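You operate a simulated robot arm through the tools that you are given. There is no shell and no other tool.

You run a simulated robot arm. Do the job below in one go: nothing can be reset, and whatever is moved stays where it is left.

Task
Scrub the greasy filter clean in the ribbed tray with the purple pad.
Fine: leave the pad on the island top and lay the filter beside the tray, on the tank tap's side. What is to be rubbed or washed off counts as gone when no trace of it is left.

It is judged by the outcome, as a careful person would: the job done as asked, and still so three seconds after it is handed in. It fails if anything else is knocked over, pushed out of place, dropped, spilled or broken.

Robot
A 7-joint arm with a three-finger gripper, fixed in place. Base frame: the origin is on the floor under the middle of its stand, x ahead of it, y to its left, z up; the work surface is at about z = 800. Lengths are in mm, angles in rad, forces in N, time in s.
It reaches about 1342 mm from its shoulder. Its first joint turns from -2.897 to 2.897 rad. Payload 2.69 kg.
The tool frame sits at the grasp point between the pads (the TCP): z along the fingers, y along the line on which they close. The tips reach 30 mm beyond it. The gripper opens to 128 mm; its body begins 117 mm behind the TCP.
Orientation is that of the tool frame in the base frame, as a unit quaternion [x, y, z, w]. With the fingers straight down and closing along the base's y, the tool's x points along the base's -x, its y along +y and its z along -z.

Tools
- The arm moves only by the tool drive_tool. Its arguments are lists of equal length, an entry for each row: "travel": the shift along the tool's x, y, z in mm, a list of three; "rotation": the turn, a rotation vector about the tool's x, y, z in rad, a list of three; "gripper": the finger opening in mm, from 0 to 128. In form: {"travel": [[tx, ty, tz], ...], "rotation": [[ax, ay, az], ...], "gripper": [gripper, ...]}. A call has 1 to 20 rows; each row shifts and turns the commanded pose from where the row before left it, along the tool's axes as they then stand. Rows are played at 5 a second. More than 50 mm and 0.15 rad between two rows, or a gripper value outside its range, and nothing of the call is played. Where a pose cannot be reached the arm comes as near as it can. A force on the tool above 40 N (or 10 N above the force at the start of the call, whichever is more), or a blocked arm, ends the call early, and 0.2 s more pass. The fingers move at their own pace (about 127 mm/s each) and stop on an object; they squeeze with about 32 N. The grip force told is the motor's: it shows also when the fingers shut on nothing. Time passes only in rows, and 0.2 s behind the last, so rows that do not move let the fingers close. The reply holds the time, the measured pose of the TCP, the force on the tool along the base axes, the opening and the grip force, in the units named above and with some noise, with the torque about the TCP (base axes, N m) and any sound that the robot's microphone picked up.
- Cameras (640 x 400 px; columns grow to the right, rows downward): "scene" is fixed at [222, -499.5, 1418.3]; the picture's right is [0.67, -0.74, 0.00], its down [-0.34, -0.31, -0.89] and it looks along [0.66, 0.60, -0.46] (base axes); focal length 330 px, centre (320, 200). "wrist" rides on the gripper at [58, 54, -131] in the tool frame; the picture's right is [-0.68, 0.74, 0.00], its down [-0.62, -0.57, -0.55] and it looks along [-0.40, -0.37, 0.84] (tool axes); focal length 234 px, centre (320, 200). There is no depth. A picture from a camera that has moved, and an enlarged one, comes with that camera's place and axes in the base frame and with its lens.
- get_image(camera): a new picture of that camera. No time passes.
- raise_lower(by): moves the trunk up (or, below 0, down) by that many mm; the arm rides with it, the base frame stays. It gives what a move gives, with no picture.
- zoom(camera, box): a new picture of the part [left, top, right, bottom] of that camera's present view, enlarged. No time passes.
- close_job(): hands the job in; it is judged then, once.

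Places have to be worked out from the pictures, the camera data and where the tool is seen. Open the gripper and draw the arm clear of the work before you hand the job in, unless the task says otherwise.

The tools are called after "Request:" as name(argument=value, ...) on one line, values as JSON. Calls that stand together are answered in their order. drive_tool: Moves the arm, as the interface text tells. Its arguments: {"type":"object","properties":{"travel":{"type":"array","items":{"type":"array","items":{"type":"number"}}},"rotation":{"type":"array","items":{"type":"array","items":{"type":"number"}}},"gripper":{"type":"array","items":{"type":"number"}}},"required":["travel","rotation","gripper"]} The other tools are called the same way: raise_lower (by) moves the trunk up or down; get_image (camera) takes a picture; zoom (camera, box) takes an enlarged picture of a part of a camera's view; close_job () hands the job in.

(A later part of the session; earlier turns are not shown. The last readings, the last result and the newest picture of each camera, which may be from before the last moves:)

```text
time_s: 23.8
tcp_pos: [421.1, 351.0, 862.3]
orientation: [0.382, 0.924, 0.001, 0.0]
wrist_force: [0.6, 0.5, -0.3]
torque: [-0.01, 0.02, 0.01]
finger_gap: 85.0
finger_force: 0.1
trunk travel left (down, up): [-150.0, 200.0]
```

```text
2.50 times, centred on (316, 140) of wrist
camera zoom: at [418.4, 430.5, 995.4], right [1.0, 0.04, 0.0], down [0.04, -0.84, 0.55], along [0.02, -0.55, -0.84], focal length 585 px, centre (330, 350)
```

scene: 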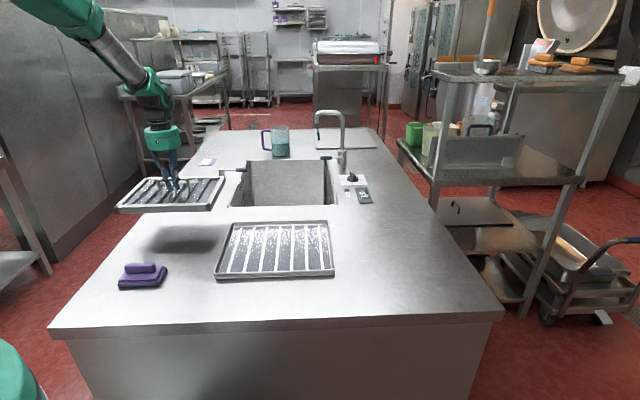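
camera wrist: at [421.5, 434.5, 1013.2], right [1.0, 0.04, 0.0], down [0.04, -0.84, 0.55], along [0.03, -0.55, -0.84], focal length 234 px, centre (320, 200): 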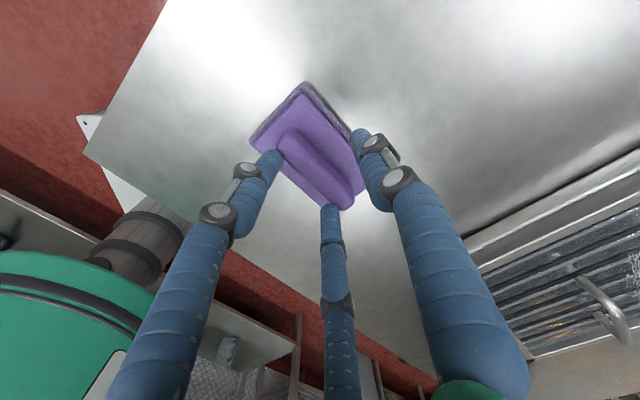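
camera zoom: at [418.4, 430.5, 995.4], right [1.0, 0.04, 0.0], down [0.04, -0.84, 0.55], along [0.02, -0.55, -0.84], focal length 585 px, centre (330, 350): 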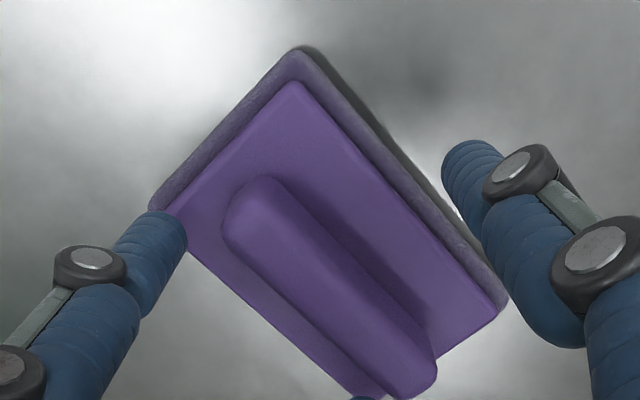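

The fingers straddle the handle above the plate without contact. I'll close gradually.

Request:
drive_tool(travel=[[0, 0, 1], [0, 0, 0], [0, 0, 0], [0, 0, 0], [0, 0, 0], [0, 0, 0], [0, 0, 0]], rotation=[[0, 0, 0], [0, 0, 0], [0, 0, 0], [0, 0, 0], [0, 0, 0], [0, 0, 0], [0, 0, 0]], gripper=[75, 60, 45, 30, 10, 0, 0])

Request:
zoom(camera="scene", box=[80, 220, 208, 300])

Request:
get_image(camera="wrist")

```text
time_s: 25.4
tcp_pos: [421.4, 350.1, 861.9]
orientation: [0.382, 0.924, 0.001, 0.0]
wrist_force: [-0.4, 0.6, 0.5]
torque: [0.01, -0.03, -0.06]
finger_gap: 27.4
finger_force: 32.1
trunk travel left (down, up): [-150.0, 200.0]
```

```text
5.00 times, centred on (144, 260) of scene
camera zoom: at [222.0, -499.5, 1418.3], right [0.67, -0.74, 0.0], down [-0.34, -0.31, -0.89], along [0.66, 0.6, -0.46], focal length 1650 px, centre (1200, -100)
```

zoom: 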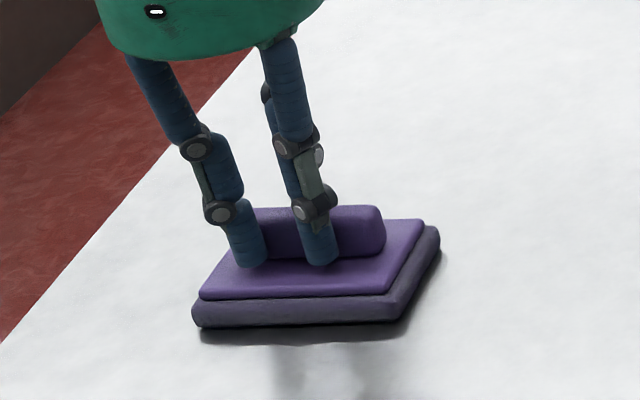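

```text
taken
camera wrist: at [418.4, 430.5, 994.6], right [1.0, 0.04, 0.0], down [0.04, -0.84, 0.55], along [0.02, -0.55, -0.84], focal length 234 px, centre (320, 200)
```

wrist: 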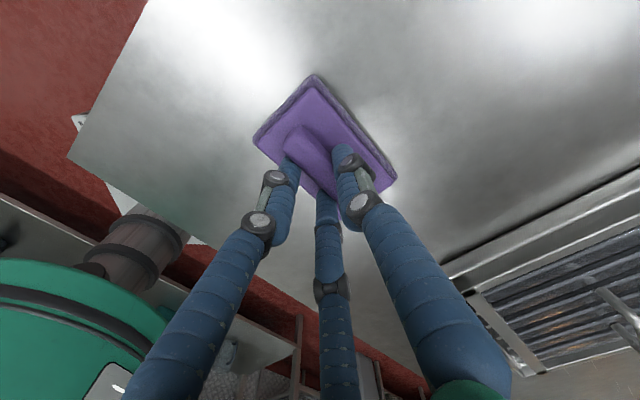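

The pad is held (gap 27 mm), its centre about (+4, +7) mm from the TCP in (e1, e2) and its underside 62 mm below the TCP. I'll lift it and carry it above the grease strip behind the filter handle.

Request:
drive_tool(travel=[[0, 0, -10], [0, 0, -30], [0, 0, -40], [0, 0, -43], [-20, 10, 0], [-40, 19, 0], [-44, 21, 0], [-44, 21, 0], [-44, 21, 0], [-44, 21, 0], [-44, 21, 0], [-44, 20, 0], [-27, 13, 0], [-15, 6.5, 0], [0, 0, 0], [0, 0, 0]], rotation=[[0, 0, 0], [0, 0, 0], [0, 0, 0], [0, 0, 0], [0, 0, 0], [0, 0, 0], [0, 0, 0], [0, 0, 0], [0, 0, 0], [0, 0, 0], [0, 0, 0], [0, 0, 0], [0, 0, 0], [0, 0, 0], [0, 0, 0], [0, 0, 0]], gripper=[0, 0, 0, 0, 0, 0, 0, 0, 0, 0, 0, 0, 0, 0, 0, 0])

Request:
get_image(camera="wrist")

Request:
zoom(camera="scene", box=[200, 165, 360, 285])

```text
time_s: 28.8
tcp_pos: [801.4, 214.4, 984.6]
orientation: [0.382, 0.924, 0.001, 0.0]
wrist_force: [0.2, -0.6, -1.2]
torque: [-0.01, 0.04, 0.0]
finger_gap: 27.2
finger_force: 31.7
trunk travel left (down, up): [-150.0, 200.0]
```

```text
taken
camera wrist: at [799.2, 293.5, 1117.6], right [1.0, 0.04, 0.0], down [0.04, -0.84, 0.55], along [0.02, -0.55, -0.84], focal length 234 px, centre (320, 200)
```

wrist: 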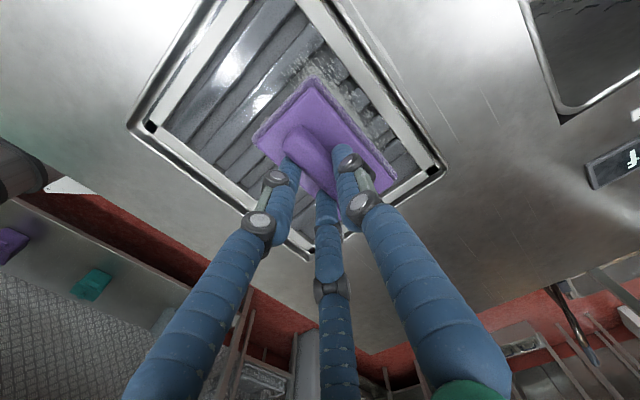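

```text
3.33 times, centred on (280, 225) of scene
camera zoom: at [222.0, -499.5, 1418.3], right [0.67, -0.74, 0.0], down [-0.34, -0.31, -0.89], along [0.66, 0.6, -0.46], focal length 1100 px, centre (453, 117)
```

zoom: 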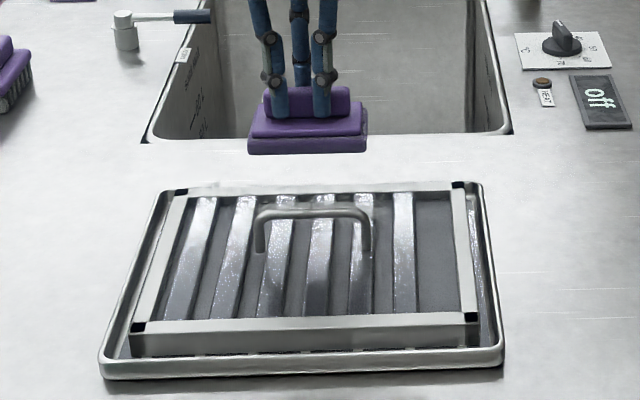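

The pad is over the target at about e1 419, e2 725. I'll descend until its underside is just above the frame, then check clearance to the bar.

Request:
drive_tool(travel=[[0, 0, 25], [0, 0, 30], [0, 0, 25], [0, 0, 0]], rotation=[[0, 0, 0], [0, 0, 0], [0, 0, 0], [0, 0, 0]], gripper=[0, 0, 0, 0])

Request:
get_image(camera="wrist")

Request:
zoom(camera="wrist", box=[230, 30, 450, 210])

Request:
zoom(camera="scene", box=[220, 180, 348, 260])

```text
time_s: 29.8
tcp_pos: [804.4, 214.5, 904.4]
orientation: [0.383, 0.924, 0.001, 0.0]
wrist_force: [-0.1, 0.4, -1.3]
torque: [-0.02, 0.03, -0.01]
finger_gap: 27.2
finger_force: 32.3
trunk travel left (down, up): [-150.0, 200.0]
```

```text
taken
camera wrist: at [801.7, 294.4, 1036.5], right [1.0, 0.04, 0.0], down [0.04, -0.84, 0.55], along [0.02, -0.55, -0.84], focal length 234 px, centre (320, 200)
```

wrist: 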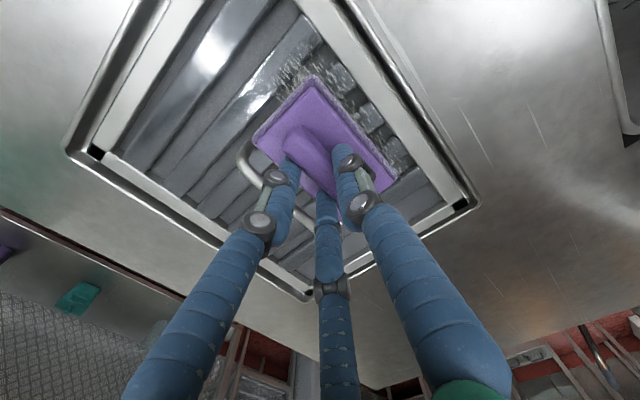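

```text
2.22 times, centred on (340, 120) of wrist
camera zoom: at [801.7, 294.4, 1036.5], right [1.0, 0.04, 0.0], down [0.04, -0.84, 0.55], along [0.02, -0.55, -0.84], focal length 520 px, centre (276, 378)
```

zoom: 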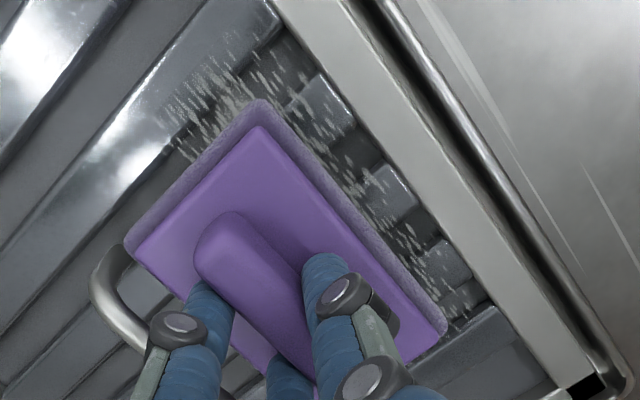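

```text
5.00 times, centred on (284, 220) of scene
camera zoom: at [222.0, -499.5, 1418.3], right [0.67, -0.74, 0.0], down [-0.34, -0.31, -0.89], along [0.66, 0.6, -0.46], focal length 1650 px, centre (500, 100)
```

zoom: 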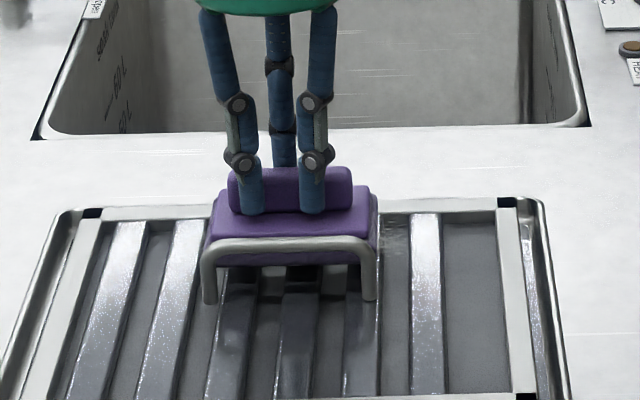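

At close range the back frame's inner edge sits at e2≈778 and the pad's back edge at e2≈759, with the bar well clear of the fingers. I'll lower gently to find contact with the slats.

Request:
drive_tool(travel=[[0, 0, 8], [0, 0, 6], [0, 0, 2], [0, 0, 2], [0, 0, 0]], rotation=[[0, 0, 0], [0, 0, 0], [0, 0, 0], [0, 0, 0], [0, 0, 0]], gripper=[0, 0, 0, 0, 0])

```text
time_s: 30.9
tcp_pos: [803.4, 215.9, 891.4]
orientation: [0.383, 0.924, 0.001, 0.002]
wrist_force: [-5.0, -1.1, 33.2]
torque: [0.22, 0.27, 0.01]
finger_gap: 27.3
finger_force: 32.6
trunk travel left (down, up): [-150.0, 200.0]
```

Contact came early (33 N at z=891). I'll look before doing anything else, to see whether the pad is on the slats, the frame or the bar.

Request:
zoom(camera="scene", box=[220, 190, 348, 270])

Request:
zoom(camera="wrist", box=[230, 30, 450, 210])

```text
5.00 times, centred on (284, 230) of scene
camera zoom: at [222.0, -499.5, 1418.3], right [0.67, -0.74, 0.0], down [-0.34, -0.31, -0.89], along [0.66, 0.6, -0.46], focal length 1650 px, centre (500, 50)
```

zoom: 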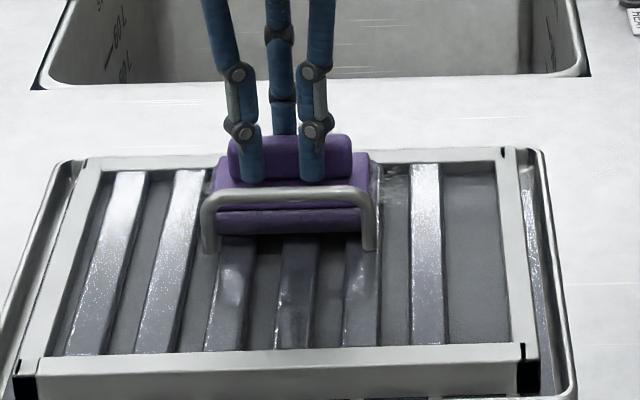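

```text
2.22 times, centred on (340, 120) of wrist
camera zoom: at [800.3, 294.6, 1023.2], right [1.0, 0.04, 0.01], down [0.03, -0.84, 0.55], along [0.03, -0.55, -0.84], focal length 520 px, centre (276, 378)
```

zoom: 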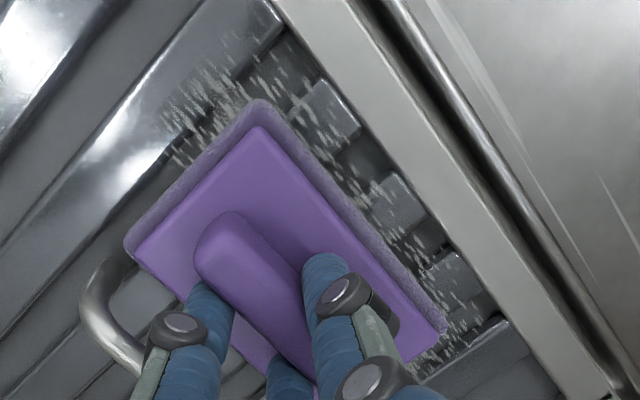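

The pad rests flat on the slats, clear of the bar, and the filter hasn't tilted. I'll ease off to a lighter press and make a first stroke along e1 to see whether grease comes off.

Request:
drive_tool(travel=[[0, 0, -3], [0, 0, 0], [10, 0, 0], [15, 0, 0], [15, 0, 0], [15, 0, 0], [0, 0, 0]], rotation=[[0, 0, 0], [0, 0, 0], [0, 0, 0], [0, 0, 0], [0, 0, 0], [0, 0, 0], [0, 0, 0]], gripper=[0, 0, 0, 0, 0, 0, 0])

Request:
get_image(camera="wrist")

Request:
zoom(camera="scene", box=[200, 185, 360, 285])

```text
time_s: 32.5
tcp_pos: [762.5, 253.8, 891.3]
orientation: [0.383, 0.924, 0.0, 0.0]
wrist_force: [1.0, 0.7, 6.6]
torque: [0.15, -0.08, 0.01]
finger_gap: 27.3
finger_force: 32.3
trunk travel left (down, up): [-150.0, 200.0]
```

```text
taken
camera wrist: at [760.5, 333.2, 1023.2], right [1.0, 0.04, 0.0], down [0.04, -0.84, 0.55], along [0.02, -0.55, -0.84], focal length 234 px, centre (320, 200)
```

wrist: 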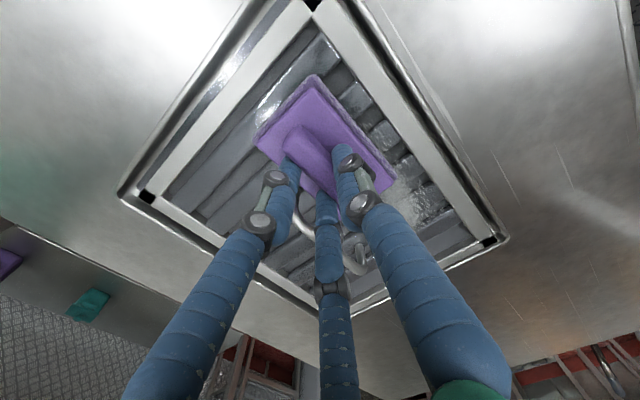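

```text
4.00 times, centred on (280, 235) of scene
camera zoom: at [222.0, -499.5, 1418.3], right [0.67, -0.74, 0.0], down [-0.34, -0.31, -0.89], along [0.66, 0.6, -0.46], focal length 1320 px, centre (480, 60)
```

zoom: 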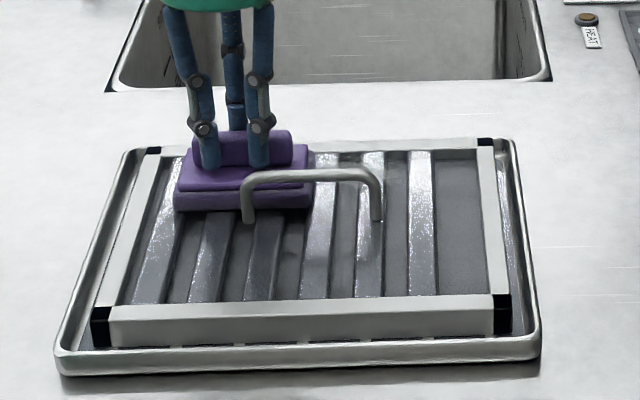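

A light 6.6 N contact held through the stroke and the filter stayed put. I'll check what the stroke removed.

Request:
zoom(camera="wrist", box=[230, 20, 480, 220])

```text
2.00 times, centred on (355, 120) of wrist
camera zoom: at [760.5, 333.2, 1023.2], right [1.0, 0.04, 0.0], down [0.04, -0.84, 0.55], along [0.02, -0.55, -0.84], focal length 468 px, centre (250, 360)
```

zoom: 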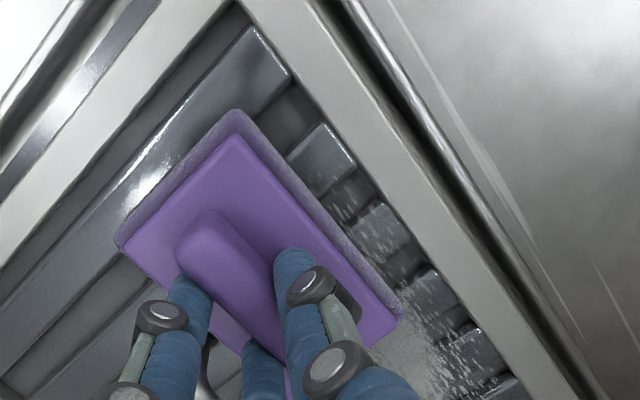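

The stroked area is already cleaning up, so dry scrubbing works. I'll do longer strokes along e1, out and back.

Request:
drive_tool(travel=[[-15, 0, 0], [-15, 0, 0], [-15, 0, 0], [-15, 0, 0], [-15, 0, 0], [-15, 0, 0], [-15, 0, 0], [-15, 0, 0], [-5, 0, 0], [10, 0, 0], [15, 0, 0], [15, 0, 0], [15, 0, 0], [15, 0, 0], [15, 0, 0], [15, 0, 0], [15, 0, 0], [0, 0, 0]], rotation=[[0, 0, 0], [0, 0, 0], [0, 0, 0], [0, 0, 0], [0, 0, 0], [0, 0, 0], [0, 0, 0], [0, 0, 0], [0, 0, 0], [0, 0, 0], [0, 0, 0], [0, 0, 0], [0, 0, 0], [0, 0, 0], [0, 0, 0], [0, 0, 0], [0, 0, 0], [0, 0, 0]], gripper=[0, 0, 0, 0, 0, 0, 0, 0, 0, 0, 0, 0, 0, 0, 0, 0, 0, 0])

Request:
zoom(camera="wrist", box=[230, 20, 480, 220])

Request:
zoom(camera="scene", box=[200, 185, 360, 285])

```text
time_s: 36.4
tcp_pos: [770.4, 247.1, 890.5]
orientation: [0.383, 0.924, 0.001, 0.0]
wrist_force: [-2.1, 2.7, 10.7]
torque: [0.15, -0.04, 0.01]
finger_gap: 27.0
finger_force: 32.1
trunk travel left (down, up): [-150.0, 200.0]
```

```text
2.00 times, centred on (355, 120) of wrist
camera zoom: at [767.0, 326.8, 1023.0], right [1.0, 0.04, 0.0], down [0.04, -0.84, 0.55], along [0.02, -0.55, -0.84], focal length 468 px, centre (250, 360)
```

zoom: 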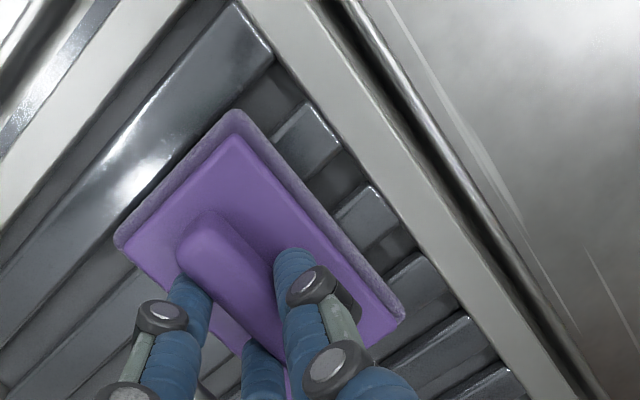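

```text
4.00 times, centred on (280, 235) of scene
camera zoom: at [222.0, -499.5, 1418.3], right [0.67, -0.74, 0.0], down [-0.34, -0.31, -0.89], along [0.66, 0.6, -0.46], focal length 1320 px, centre (480, 60)
```

zoom: 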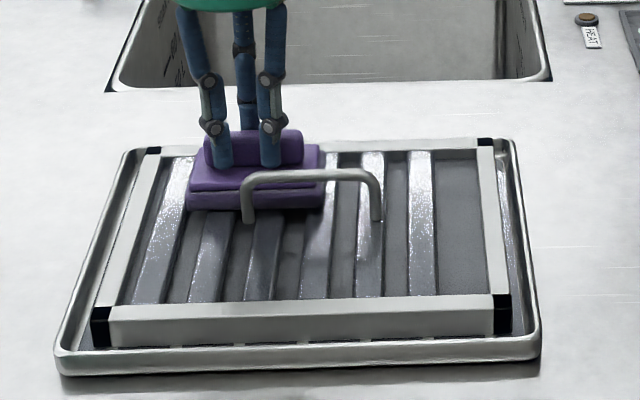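

The visible grease is gone after the strokes. I'll add a pass closer to the back frame (+13 mm) and one slightly nearer the bar, so no edge residue is left.

Request:
drive_tool(travel=[[0, 7, 0], [0, 6, 0], [-15, 0, 0], [-15, 0, 0], [-15, 0, 0], [-15, 0, 0], [-15, 0, 0], [-15, 0, 0], [-15, 0, 0], [-15, 0, 0], [-5, 0, 0], [0, -8, 0], [0, -8, 0], [15, 0, 0], [15, 0, 0], [15, 0, 0], [15, 0, 0], [15, 0, 0], [15, 0, 0], [0, 0, 0]], rotation=[[0, 0, 0], [0, 0, 0], [0, 0, 0], [0, 0, 0], [0, 0, 0], [0, 0, 0], [0, 0, 0], [0, 0, 0], [0, 0, 0], [0, 0, 0], [0, 0, 0], [0, 0, 0], [0, 0, 0], [0, 0, 0], [0, 0, 0], [0, 0, 0], [0, 0, 0], [0, 0, 0], [0, 0, 0], [0, 0, 0]], gripper=[0, 0, 0, 0, 0, 0, 0, 0, 0, 0, 0, 0, 0, 0, 0, 0, 0, 0, 0, 0])

Request:
zoom(camera="scene", box=[200, 185, 360, 285])

```text
time_s: 40.5
tcp_pos: [792.6, 219.5, 890.5]
orientation: [0.382, 0.924, 0.001, 0.0]
wrist_force: [-0.3, 0.8, 6.3]
torque: [0.12, 0.01, -0.02]
finger_gap: 27.4
finger_force: 32.4
trunk travel left (down, up): [-150.0, 200.0]
```

```text
4.00 times, centred on (280, 235) of scene
camera zoom: at [222.0, -499.5, 1418.3], right [0.67, -0.74, 0.0], down [-0.34, -0.31, -0.89], along [0.66, 0.6, -0.46], focal length 1320 px, centre (480, 60)
```

zoom: 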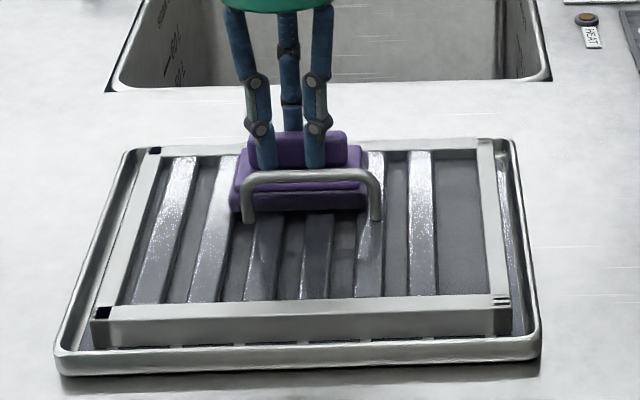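

I'll do one more full back-and-forth over the strip, then lift the pad away and inspect.

Request:
drive_tool(travel=[[-15, 3, 0], [-15, 3, 0], [-15, 2, 0], [-15, 2, 0], [-15, 0, 0], [15, 0, 0], [15, 0, 0], [15, 0, 0], [15, 0, 0], [15, 0, 0], [15, 0, 0], [15, 0, 0], [10, 0, 0], [-15, 0, 0], [-15, 0, 0], [-15, 0, 0], [0, 0, -10], [0, 0, -20], [0, 0, -30], [0, 0, -40]], rotation=[[0, 0, 0], [0, 0, 0], [0, 0, 0], [0, 0, 0], [0, 0, 0], [0, 0, 0], [0, 0, 0], [0, 0, 0], [0, 0, 0], [0, 0, 0], [0, 0, 0], [0, 0, 0], [0, 0, 0], [0, 0, 0], [0, 0, 0], [0, 0, 0], [0, 0, 0], [0, 0, 0], [0, 0, 0], [0, 0, 0]], gripper=[0, 0, 0, 0, 0, 0, 0, 0, 0, 0, 0, 0, 0, 0, 0, 0, 0, 0, 0, 0])

Request:
get_image(camera="wrist")

Request:
zoom(camera="scene", box=[220, 200, 340, 275])

```text
time_s: 44.8
tcp_pos: [804.1, 222.8, 989.0]
orientation: [0.383, 0.924, 0.0, 0.001]
wrist_force: [0.6, 0.2, -0.5]
torque: [-0.03, -0.02, 0.02]
finger_gap: 27.3
finger_force: 32.2
trunk travel left (down, up): [-150.0, 200.0]
```

```text
taken
camera wrist: at [802.0, 302.1, 1122.7], right [1.0, 0.04, 0.0], down [0.04, -0.84, 0.55], along [0.02, -0.55, -0.84], focal length 234 px, centre (320, 200)
```

wrist: 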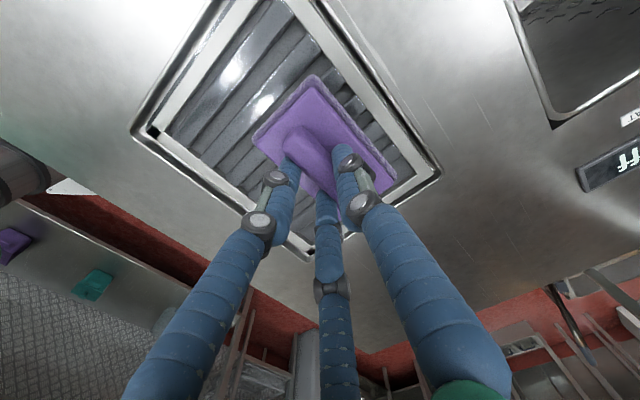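

```text
5.33 times, centred on (280, 238) of scene
camera zoom: at [222.0, -499.5, 1418.3], right [0.67, -0.74, 0.0], down [-0.34, -0.31, -0.89], along [0.66, 0.6, -0.46], focal length 1760 px, centre (533, 0)
```

zoom: 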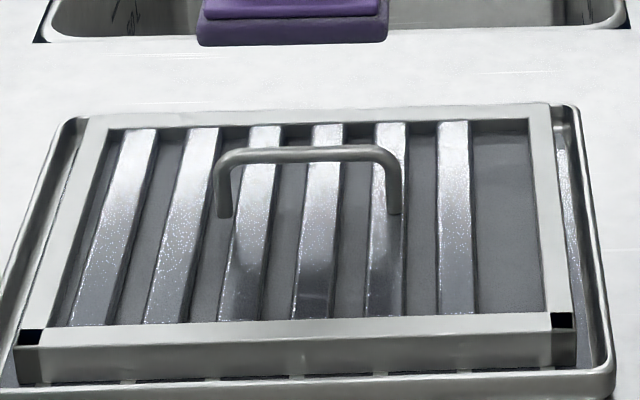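

From the scene camera it looks clean. I'll shift the tool so the wrist camera sees the scrubbed strip unobstructed, and inspect closely.

Request:
drive_tool(travel=[[-20, -28, -15], [-25, -35, -15], [-25, -35, 0], [-10, -14, 0], [0, 0, 0]], rotation=[[0, 0, 0], [0, 0, 0], [0, 0, 0], [0, 0, 0], [0, 0, 0]], gripper=[0, 0, 0, 0, 0])

Request:
get_image(camera="wrist")

Request:
zoom(camera="wrist", box=[180, 0, 340, 100])

```text
time_s: 46.0
tcp_pos: [781.2, 86.7, 1020.9]
orientation: [0.383, 0.924, 0.0, -0.001]
wrist_force: [0.5, 0.5, 0.1]
torque: [0.0, 0.0, 0.01]
finger_gap: 27.4
finger_force: 32.5
trunk travel left (down, up): [-150.0, 200.0]
```

```text
taken
camera wrist: at [778.3, 166.5, 1152.4], right [1.0, 0.04, 0.0], down [0.04, -0.84, 0.55], along [0.02, -0.55, -0.84], focal length 234 px, centre (320, 200)
```

wrist: 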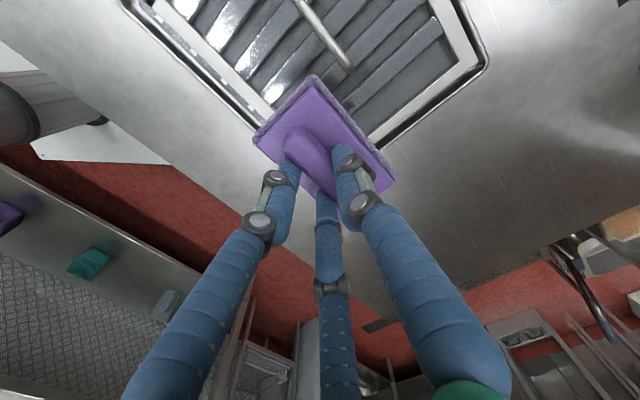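

```text
4.00 times, centred on (260, 50) of wrist
camera zoom: at [778.3, 166.5, 1152.4], right [1.0, 0.04, 0.0], down [0.04, -0.84, 0.55], along [0.02, -0.55, -0.84], focal length 937 px, centre (560, 800)
```

zoom: 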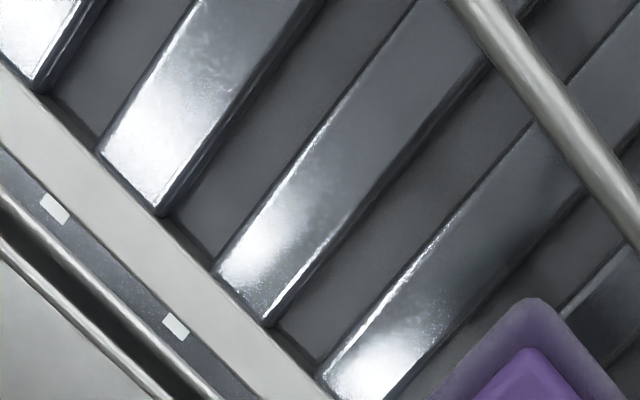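

The strip is just out of the top of the view, so I'll move +62 mm across and look again.

Request:
drive_tool(travel=[[0, 31, 0], [0, 31, 0], [0, 0, 0]], rotation=[[0, 0, 0], [0, 0, 0], [0, 0, 0]], gripper=[0, 0, 0])

Request:
get_image(camera="wrist")

Request:
zoom(camera="wrist", box=[230, 0, 422, 120])

Request:
zoom(camera="wrist", box=[340, 40, 468, 130])

```text
time_s: 46.8
tcp_pos: [826.8, 131.6, 1020.2]
orientation: [0.382, 0.924, 0.0, 0.0]
wrist_force: [0.3, 1.2, -1.1]
torque: [-0.01, 0.04, 0.02]
finger_gap: 27.4
finger_force: 32.0
trunk travel left (down, up): [-150.0, 200.0]
```

```text
taken
camera wrist: at [824.3, 212.0, 1152.6], right [1.0, 0.04, 0.0], down [0.04, -0.84, 0.55], along [0.02, -0.55, -0.84], focal length 234 px, centre (320, 200)
```

wrist: 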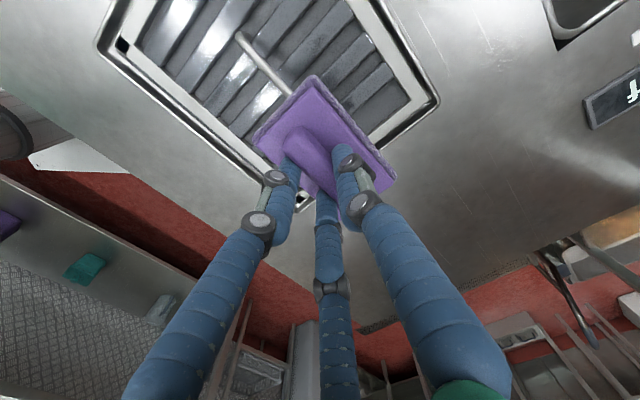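

```text
3.33 times, centred on (326, 60) of wrist
camera zoom: at [824.3, 212.0, 1152.6], right [1.0, 0.04, 0.0], down [0.04, -0.84, 0.55], along [0.02, -0.55, -0.84], focal length 781 px, centre (300, 667)
```

zoom: 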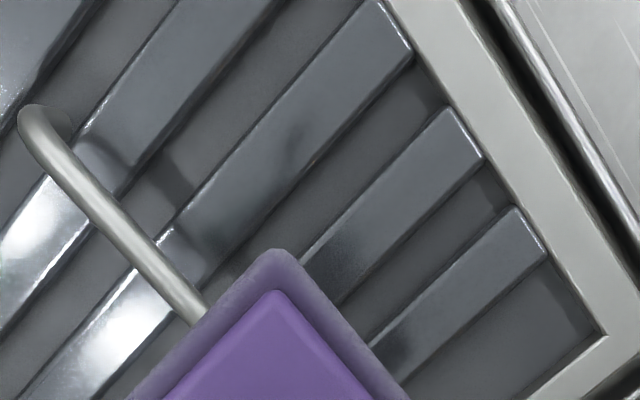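

```text
4.44 times, centred on (404, 85) of wrist
camera zoom: at [824.3, 212.0, 1152.6], right [1.0, 0.04, 0.0], down [0.04, -0.84, 0.55], along [0.02, -0.55, -0.84], focal length 1041 px, centre (-53, 711)
```

zoom: 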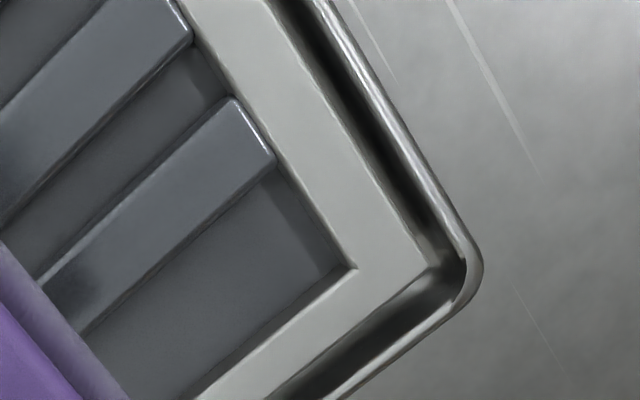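

The right-hand half is clean, apart from what looks like a faint dark reflection on one slat. I'll shift along the strip to view the left half from another angle.

Request:
drive_tool(travel=[[35, 5, 0], [35, 5, 0], [20, 10, 0], [0, 0, 0]], rotation=[[0, 0, 0], [0, 0, 0], [0, 0, 0], [0, 0, 0]], gripper=[0, 0, 0, 0])

Request:
get_image(camera="wrist")

Request:
zoom(camera="wrist", box=[230, 0, 422, 120])

Request:
zoom(camera="wrist", box=[330, 60, 458, 160])

Request:
zoom(camera="scene", box=[240, 210, 320, 260])

```text
time_s: 47.8
tcp_pos: [775.6, 208.7, 1021.3]
orientation: [0.382, 0.924, 0.001, 0.001]
wrist_force: [0.0, 0.9, -1.4]
torque: [-0.03, 0.02, -0.02]
finger_gap: 27.3
finger_force: 31.7
trunk travel left (down, up): [-150.0, 200.0]
```

```text
taken
camera wrist: at [773.4, 288.5, 1153.9], right [1.0, 0.04, 0.0], down [0.04, -0.84, 0.55], along [0.02, -0.55, -0.84], focal length 234 px, centre (320, 200)
```

wrist: 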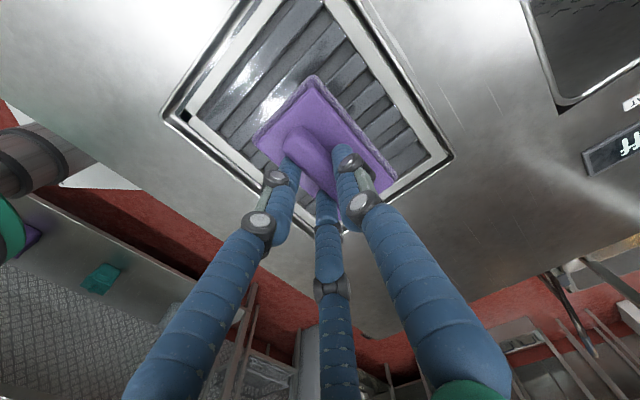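

```text
3.33 times, centred on (326, 60) of wrist
camera zoom: at [773.4, 288.5, 1153.9], right [1.0, 0.04, 0.0], down [0.04, -0.84, 0.55], along [0.02, -0.55, -0.84], focal length 781 px, centre (300, 667)
```

zoom: 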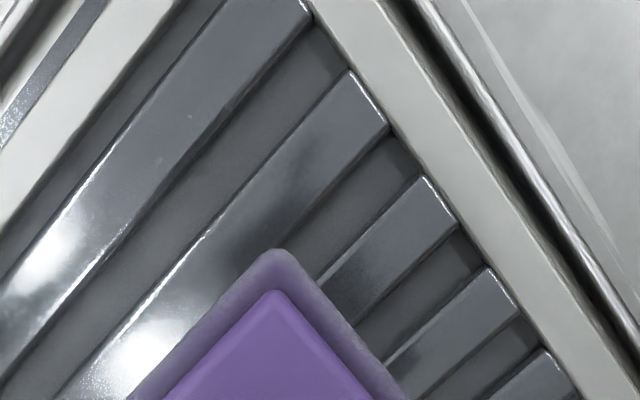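

```text
4.00 times, centred on (394, 110) of wrist
camera zoom: at [773.4, 288.5, 1153.9], right [1.0, 0.04, 0.0], down [0.04, -0.84, 0.55], along [0.02, -0.55, -0.84], focal length 937 px, centre (24, 560)
```

zoom: 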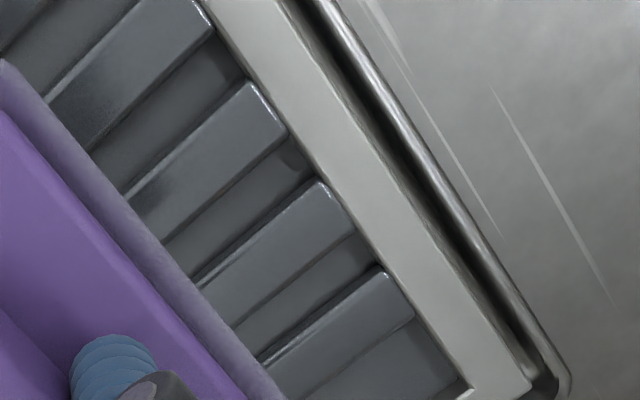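

```text
8.00 times, centred on (280, 235) of scene
camera zoom: at [222.0, -499.5, 1418.3], right [0.67, -0.74, 0.0], down [-0.34, -0.31, -0.89], along [0.66, 0.6, -0.46], focal length 2640 px, centre (640, -80)
```

zoom: 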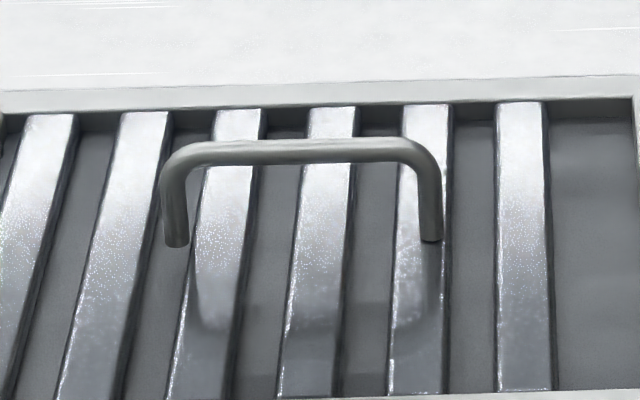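

The smudge moved with the gripper, so it is only a reflection, and the strip shows no grease. I'll carry the pad back to its original spot on the island top.

Request:
drive_tool(travel=[[20, -8, 0], [40, -17, 0], [45, -20, 0], [45, -20, 0], [45, -20, 0], [45, -20, 0], [45, -20, 0], [40, -16, 0], [26, -10, 0], [0, 0, 0], [0, 0, 45], [0, 0, 45], [0, 0, 40], [0, 0, 15], [0, 0, 0]], rotation=[[0, 0, 0], [0, 0, 0], [0, 0, 0], [0, 0, 0], [0, 0, 0], [0, 0, 0], [0, 0, 0], [0, 0, 0], [0, 0, 0], [0, 0, 0], [0, 0, 0], [0, 0, 0], [0, 0, 0], [0, 0, 0], [0, 0, 0]], gripper=[0, 0, 0, 0, 0, 0, 0, 0, 0, 0, 0, 0, 0, 0, 0])

Request:
zoom(camera="scene", box=[80, 200, 240, 300])

```text
time_s: 51.0
tcp_pos: [421.7, 349.6, 875.9]
orientation: [0.382, 0.924, 0.001, 0.0]
wrist_force: [-0.7, 0.0, -0.2]
torque: [0.02, 0.02, -0.04]
finger_gap: 27.4
finger_force: 32.6
trunk travel left (down, up): [-150.0, 200.0]
```

```text
4.00 times, centred on (160, 250) of scene
camera zoom: at [222.0, -499.5, 1418.3], right [0.67, -0.74, 0.0], down [-0.34, -0.31, -0.89], along [0.66, 0.6, -0.46], focal length 1320 px, centre (960, 0)
```

zoom: 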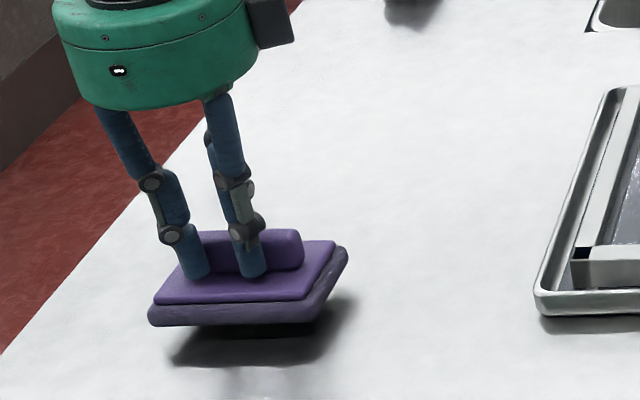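

The pad hovers about 13 mm above the island. I'll lower it in small steps to contact.

Request:
drive_tool(travel=[[0, 0, 6], [0, 0, 4], [0, 0, 2], [0, 0, 1.5], [0, 0, 0]], rotation=[[0, 0, 0], [0, 0, 0], [0, 0, 0], [0, 0, 0], [0, 0, 0]], gripper=[0, 0, 0, 0, 0])

```text
time_s: 52.1
tcp_pos: [419.6, 350.7, 862.5]
orientation: [0.382, 0.924, 0.001, 0.0]
wrist_force: [-0.2, 0.5, -1.0]
torque: [0.03, 0.0, -0.03]
finger_gap: 27.1
finger_force: 31.7
trunk travel left (down, up): [-150.0, 200.0]
```

No contact yet at z=862.5, so I'll go down another 2–3 mm.

Request:
drive_tool(travel=[[0, 0, 1.5], [0, 0, 1], [0, 0, 0]], rotation=[[0, 0, 0], [0, 0, 0], [0, 0, 0]], gripper=[0, 0, 0])

```text
time_s: 53.0
tcp_pos: [420.8, 350.7, 862.8]
orientation: [0.383, 0.924, 0.002, 0.001]
wrist_force: [-6.1, -5.2, 33.8]
torque: [-0.07, 0.07, -0.04]
finger_gap: 27.2
finger_force: 32.2
trunk travel left (down, up): [-150.0, 200.0]
```

It's firmly in contact now (34 N). I'll back off 2 mm, open the fingers and rise.

Request:
drive_tool(travel=[[0, 0, -2], [0, 0, 0], [0, 0, 0], [0, 0, 0], [0, 0, 0], [0, 0, -15], [0, 0, -35], [0, 0, -45], [0, 0, -45], [0, 0, 0]], rotation=[[0, 0, 0], [0, 0, 0], [0, 0, 0], [0, 0, 0], [0, 0, 0], [0, 0, 0], [0, 0, 0], [0, 0, 0], [0, 0, 0], [0, 0, 0]], gripper=[0, 45, 70, 88, 88, 88, 88, 88, 88, 88])

Request:
get_image(camera="scene")

Request:
get_image(camera="wrist")

```text
time_s: 55.1
tcp_pos: [420.8, 351.6, 1003.0]
orientation: [0.383, 0.924, 0.0, 0.0]
wrist_force: [-0.5, 0.4, 0.7]
torque: [0.04, -0.02, -0.02]
finger_gap: 87.9
finger_force: 0.1
trunk travel left (down, up): [-150.0, 200.0]
```

```text
taken
```

scene: 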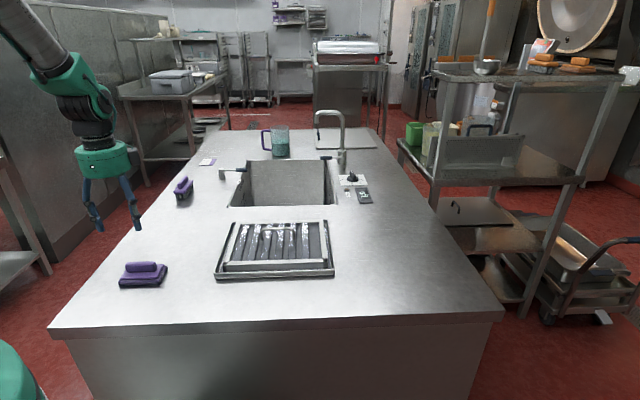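

```text
taken
camera wrist: at [417.9, 430.5, 1134.9], right [1.0, 0.04, 0.0], down [0.04, -0.84, 0.55], along [0.02, -0.55, -0.84], focal length 234 px, centre (320, 200)
```

wrist: 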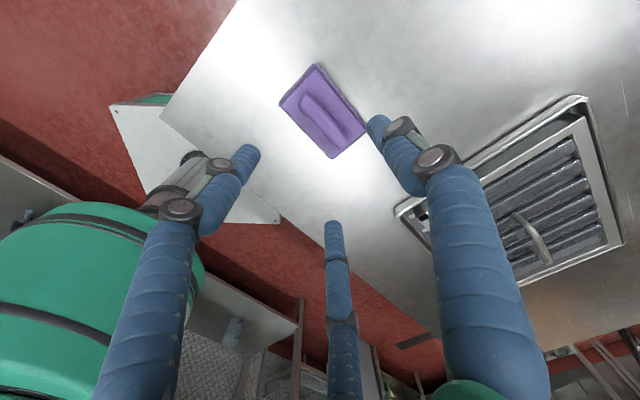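

The pad rests where it started. Next I'll go back above the filter handle and inspect the clean surface unobstructed.

Request:
drive_tool(travel=[[-20, 7, 0], [-40, 14, 0], [-45, 15, 0], [-45, 15, 0], [-45, 15, 0], [-45, 15, 0], [-45, 15, 0], [-45, 15, 0], [-27, 10, 0], [-15.7, 5.6, 0], [0, 0, 0]], rotation=[[0, 0, 0], [0, 0, 0], [0, 0, 0], [0, 0, 0], [0, 0, 0], [0, 0, 0], [0, 0, 0], [0, 0, 0], [0, 0, 0], [0, 0, 0], [0, 0, 0]], gripper=[90, 90, 90, 90, 90, 90, 90, 90, 90, 90, 90])

Request:
get_image(camera="wrist")

Request:
zoom(camera="wrist", box=[280, 0, 440, 110])

Request:
zoom(camera="wrist", box=[150, 0, 450, 220])

Request:
zoom(camera="scene", box=[200, 185, 360, 285])

```text
time_s: 57.5
tcp_pos: [772.6, 176.9, 1002.5]
orientation: [0.382, 0.924, 0.001, 0.0]
wrist_force: [0.3, 0.1, -0.6]
torque: [0.03, 0.04, 0.04]
finger_gap: 90.0
finger_force: 0.0
trunk travel left (down, up): [-150.0, 200.0]
```

```text
taken
camera wrist: at [770.3, 256.1, 1133.9], right [1.0, 0.04, 0.0], down [0.04, -0.84, 0.55], along [0.02, -0.55, -0.84], focal length 234 px, centre (320, 200)
```

wrist: 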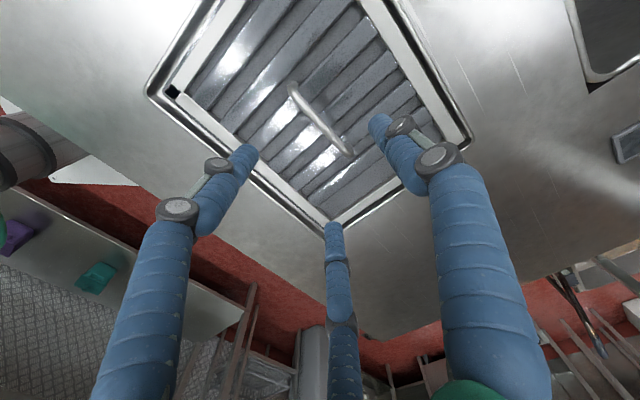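

```text
3.64 times, centred on (360, 55) of wrist
camera zoom: at [770.3, 256.1, 1133.9], right [1.0, 0.04, 0.0], down [0.04, -0.84, 0.55], along [0.02, -0.55, -0.84], focal length 852 px, centre (174, 727)
```

zoom: 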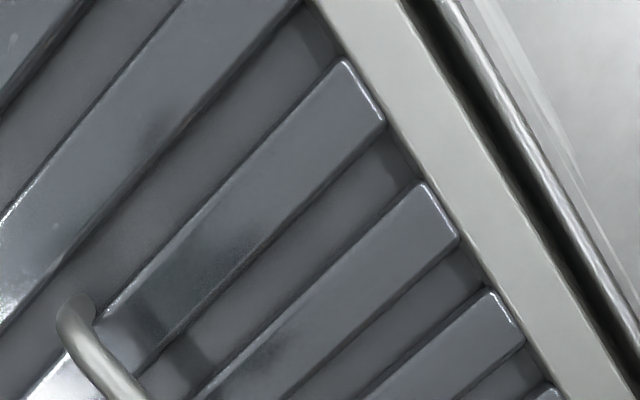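

```text
1.82 times, centred on (300, 110) of wrist
camera zoom: at [770.3, 256.1, 1133.9], right [1.0, 0.04, 0.0], down [0.04, -0.84, 0.55], along [0.02, -0.55, -0.84], focal length 426 px, centre (356, 364)
```

zoom: 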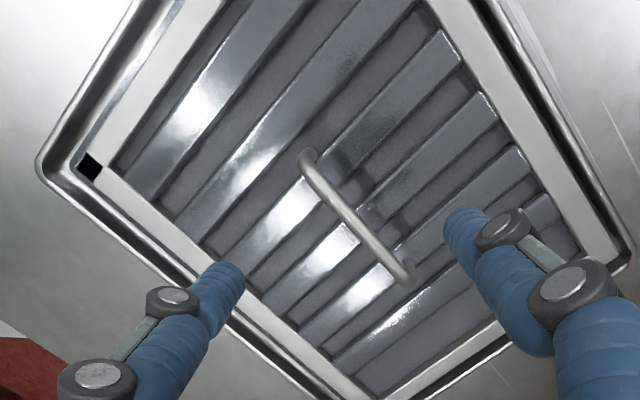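

```text
4.00 times, centred on (280, 235) of scene
camera zoom: at [222.0, -499.5, 1418.3], right [0.67, -0.74, 0.0], down [-0.34, -0.31, -0.89], along [0.66, 0.6, -0.46], focal length 1320 px, centre (480, 60)
```

zoom: 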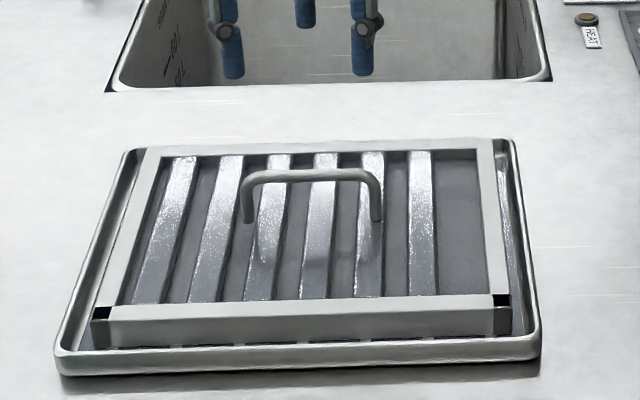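

No grease is visible anywhere and the filter has not shifted. I'll descend over the bar and re-grip it at the same height as before.

Request:
drive_tool(travel=[[0, 1, 35], [0, 0, 40], [0, 0, 35], [0, 0, 20], [0, 0, 7], [0, 0, 0], [0, 0, 0], [0, 0, 0], [0, 0, 0], [0, 0, 0], [0, 0, 0]], rotation=[[0, 0, 0], [0, 0, 0], [0, 0, 0], [0, 0, 0], [0, 0, 0], [0, 0, 0], [0, 0, 0], [0, 0, 0], [0, 0, 0], [0, 0, 0], [0, 0, 0]], gripper=[90, 90, 90, 90, 90, 90, 60, 30, 10, 0, 0])

Request:
zoom(camera="scene", box=[200, 185, 360, 285])

```text
time_s: 60.0
tcp_pos: [773.8, 177.5, 863.2]
orientation: [0.383, 0.924, 0.001, 0.0]
wrist_force: [0.6, -0.4, 0.2]
torque: [-0.03, 0.0, -0.01]
finger_gap: 16.4
finger_force: 31.7
trunk travel left (down, up): [-150.0, 200.0]
```

```text
4.00 times, centred on (280, 235) of scene
camera zoom: at [222.0, -499.5, 1418.3], right [0.67, -0.74, 0.0], down [-0.34, -0.31, -0.89], along [0.66, 0.6, -0.46], focal length 1320 px, centre (480, 60)
```

zoom: 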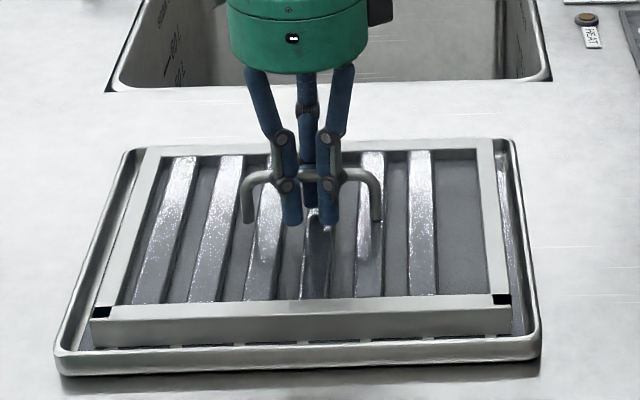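

The bar is gripped again (16 mm gap). I'll lift straight up and check that the filter comes out of the tray cleanly.

Request:
drive_tool(travel=[[0, 0, -5], [0, 0, -10], [0, 0, -15], [0, 0, -20], [0, 0, -25], [0, 0, -15], [0, 0, 0]], rotation=[[0, 0, 0], [0, 0, 0], [0, 0, 0], [0, 0, 0], [0, 0, 0], [0, 0, 0], [0, 0, 0]], gripper=[0, 0, 0, 0, 0, 0, 0])

Request:
zoom(camera="scene", box=[180, 145, 404, 285])

Request:
get_image(camera="wrist")

```text
time_s: 61.5
tcp_pos: [774.3, 177.3, 954.5]
orientation: [0.382, 0.924, 0.0, 0.001]
wrist_force: [-0.3, -0.5, -7.7]
torque: [-0.03, -0.03, -0.01]
finger_gap: 16.0
finger_force: 32.2
trunk travel left (down, up): [-150.0, 200.0]
```

```text
2.86 times, centred on (292, 215) of scene
camera zoom: at [222.0, -499.5, 1418.3], right [0.67, -0.74, 0.0], down [-0.34, -0.31, -0.89], along [0.66, 0.6, -0.46], focal length 943 px, centre (400, 157)
```

zoom: 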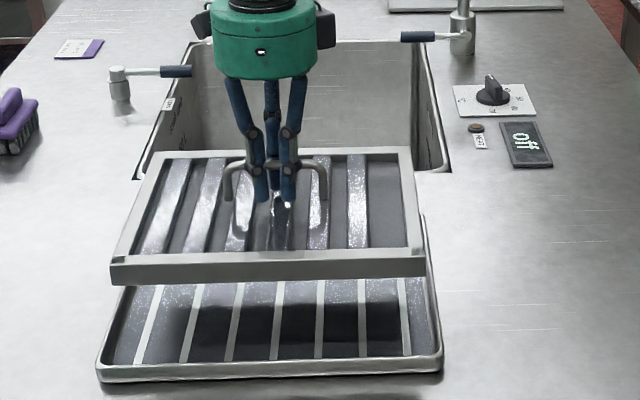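

```text
taken
camera wrist: at [771.6, 256.6, 1087.6], right [1.0, 0.04, 0.0], down [0.04, -0.84, 0.55], along [0.02, -0.55, -0.84], focal length 234 px, centre (320, 200)
```

wrist: 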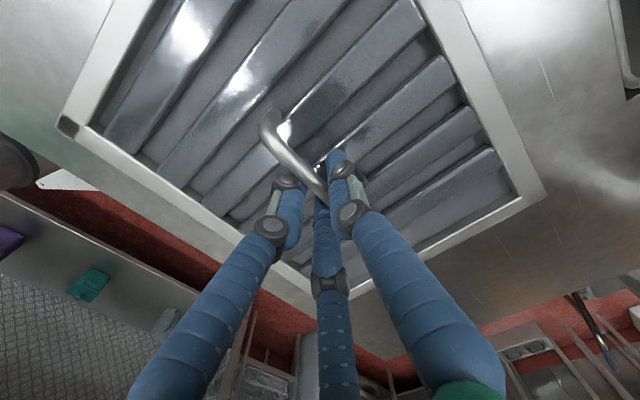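

The filter is out and the tray stayed put. I'll carry it +346 mm along e1 to the side where the gooseneck tank tap stands.

Request:
drive_tool(travel=[[-20, 0, 0], [-38, 0, 0], [-44, 0, 0], [-44, 0, 0], [-44, 0, 0], [-44, 0, 0], [-44, 0, 0], [-38, 0, 0], [-20, 0, 0], [-10, 0, 0], [0, 0, 0]], rotation=[[0, 0, 0], [0, 0, 0], [0, 0, 0], [0, 0, 0], [0, 0, 0], [0, 0, 0], [0, 0, 0], [0, 0, 0], [0, 0, 0], [0, 0, 0], [0, 0, 0]], gripper=[0, 0, 0, 0, 0, 0, 0, 0, 0, 0, 0])

Request:
get_image(camera="scene")

Request:
get_image(camera="wrist")

```text
time_s: 64.0
tcp_pos: [1018.9, -67.2, 954.4]
orientation: [0.383, 0.924, 0.001, 0.0]
wrist_force: [-0.2, 0.3, -9.0]
torque: [-0.01, 0.05, -0.02]
finger_gap: 15.7
finger_force: 31.5
trunk travel left (down, up): [-150.0, 200.0]
```

```text
taken
```

scene: 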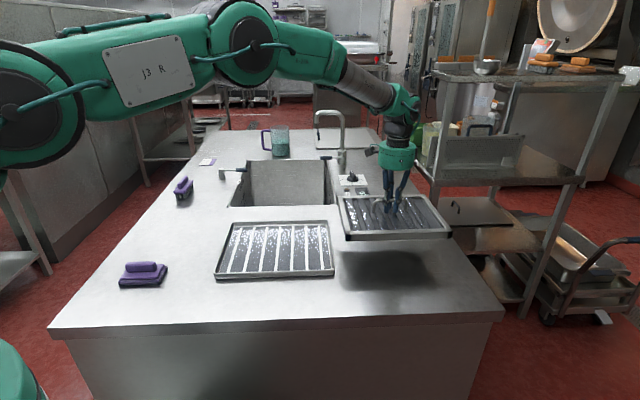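

```text
taken
camera wrist: at [1017.0, 12.3, 1086.8], right [1.0, 0.04, 0.0], down [0.04, -0.84, 0.55], along [0.02, -0.55, -0.84], focal length 234 px, centre (320, 200)
```

wrist: 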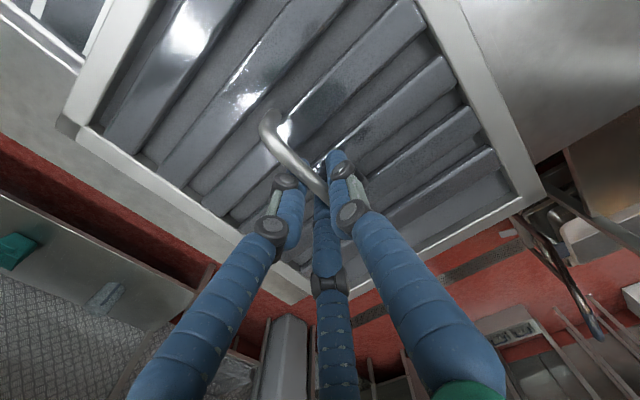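

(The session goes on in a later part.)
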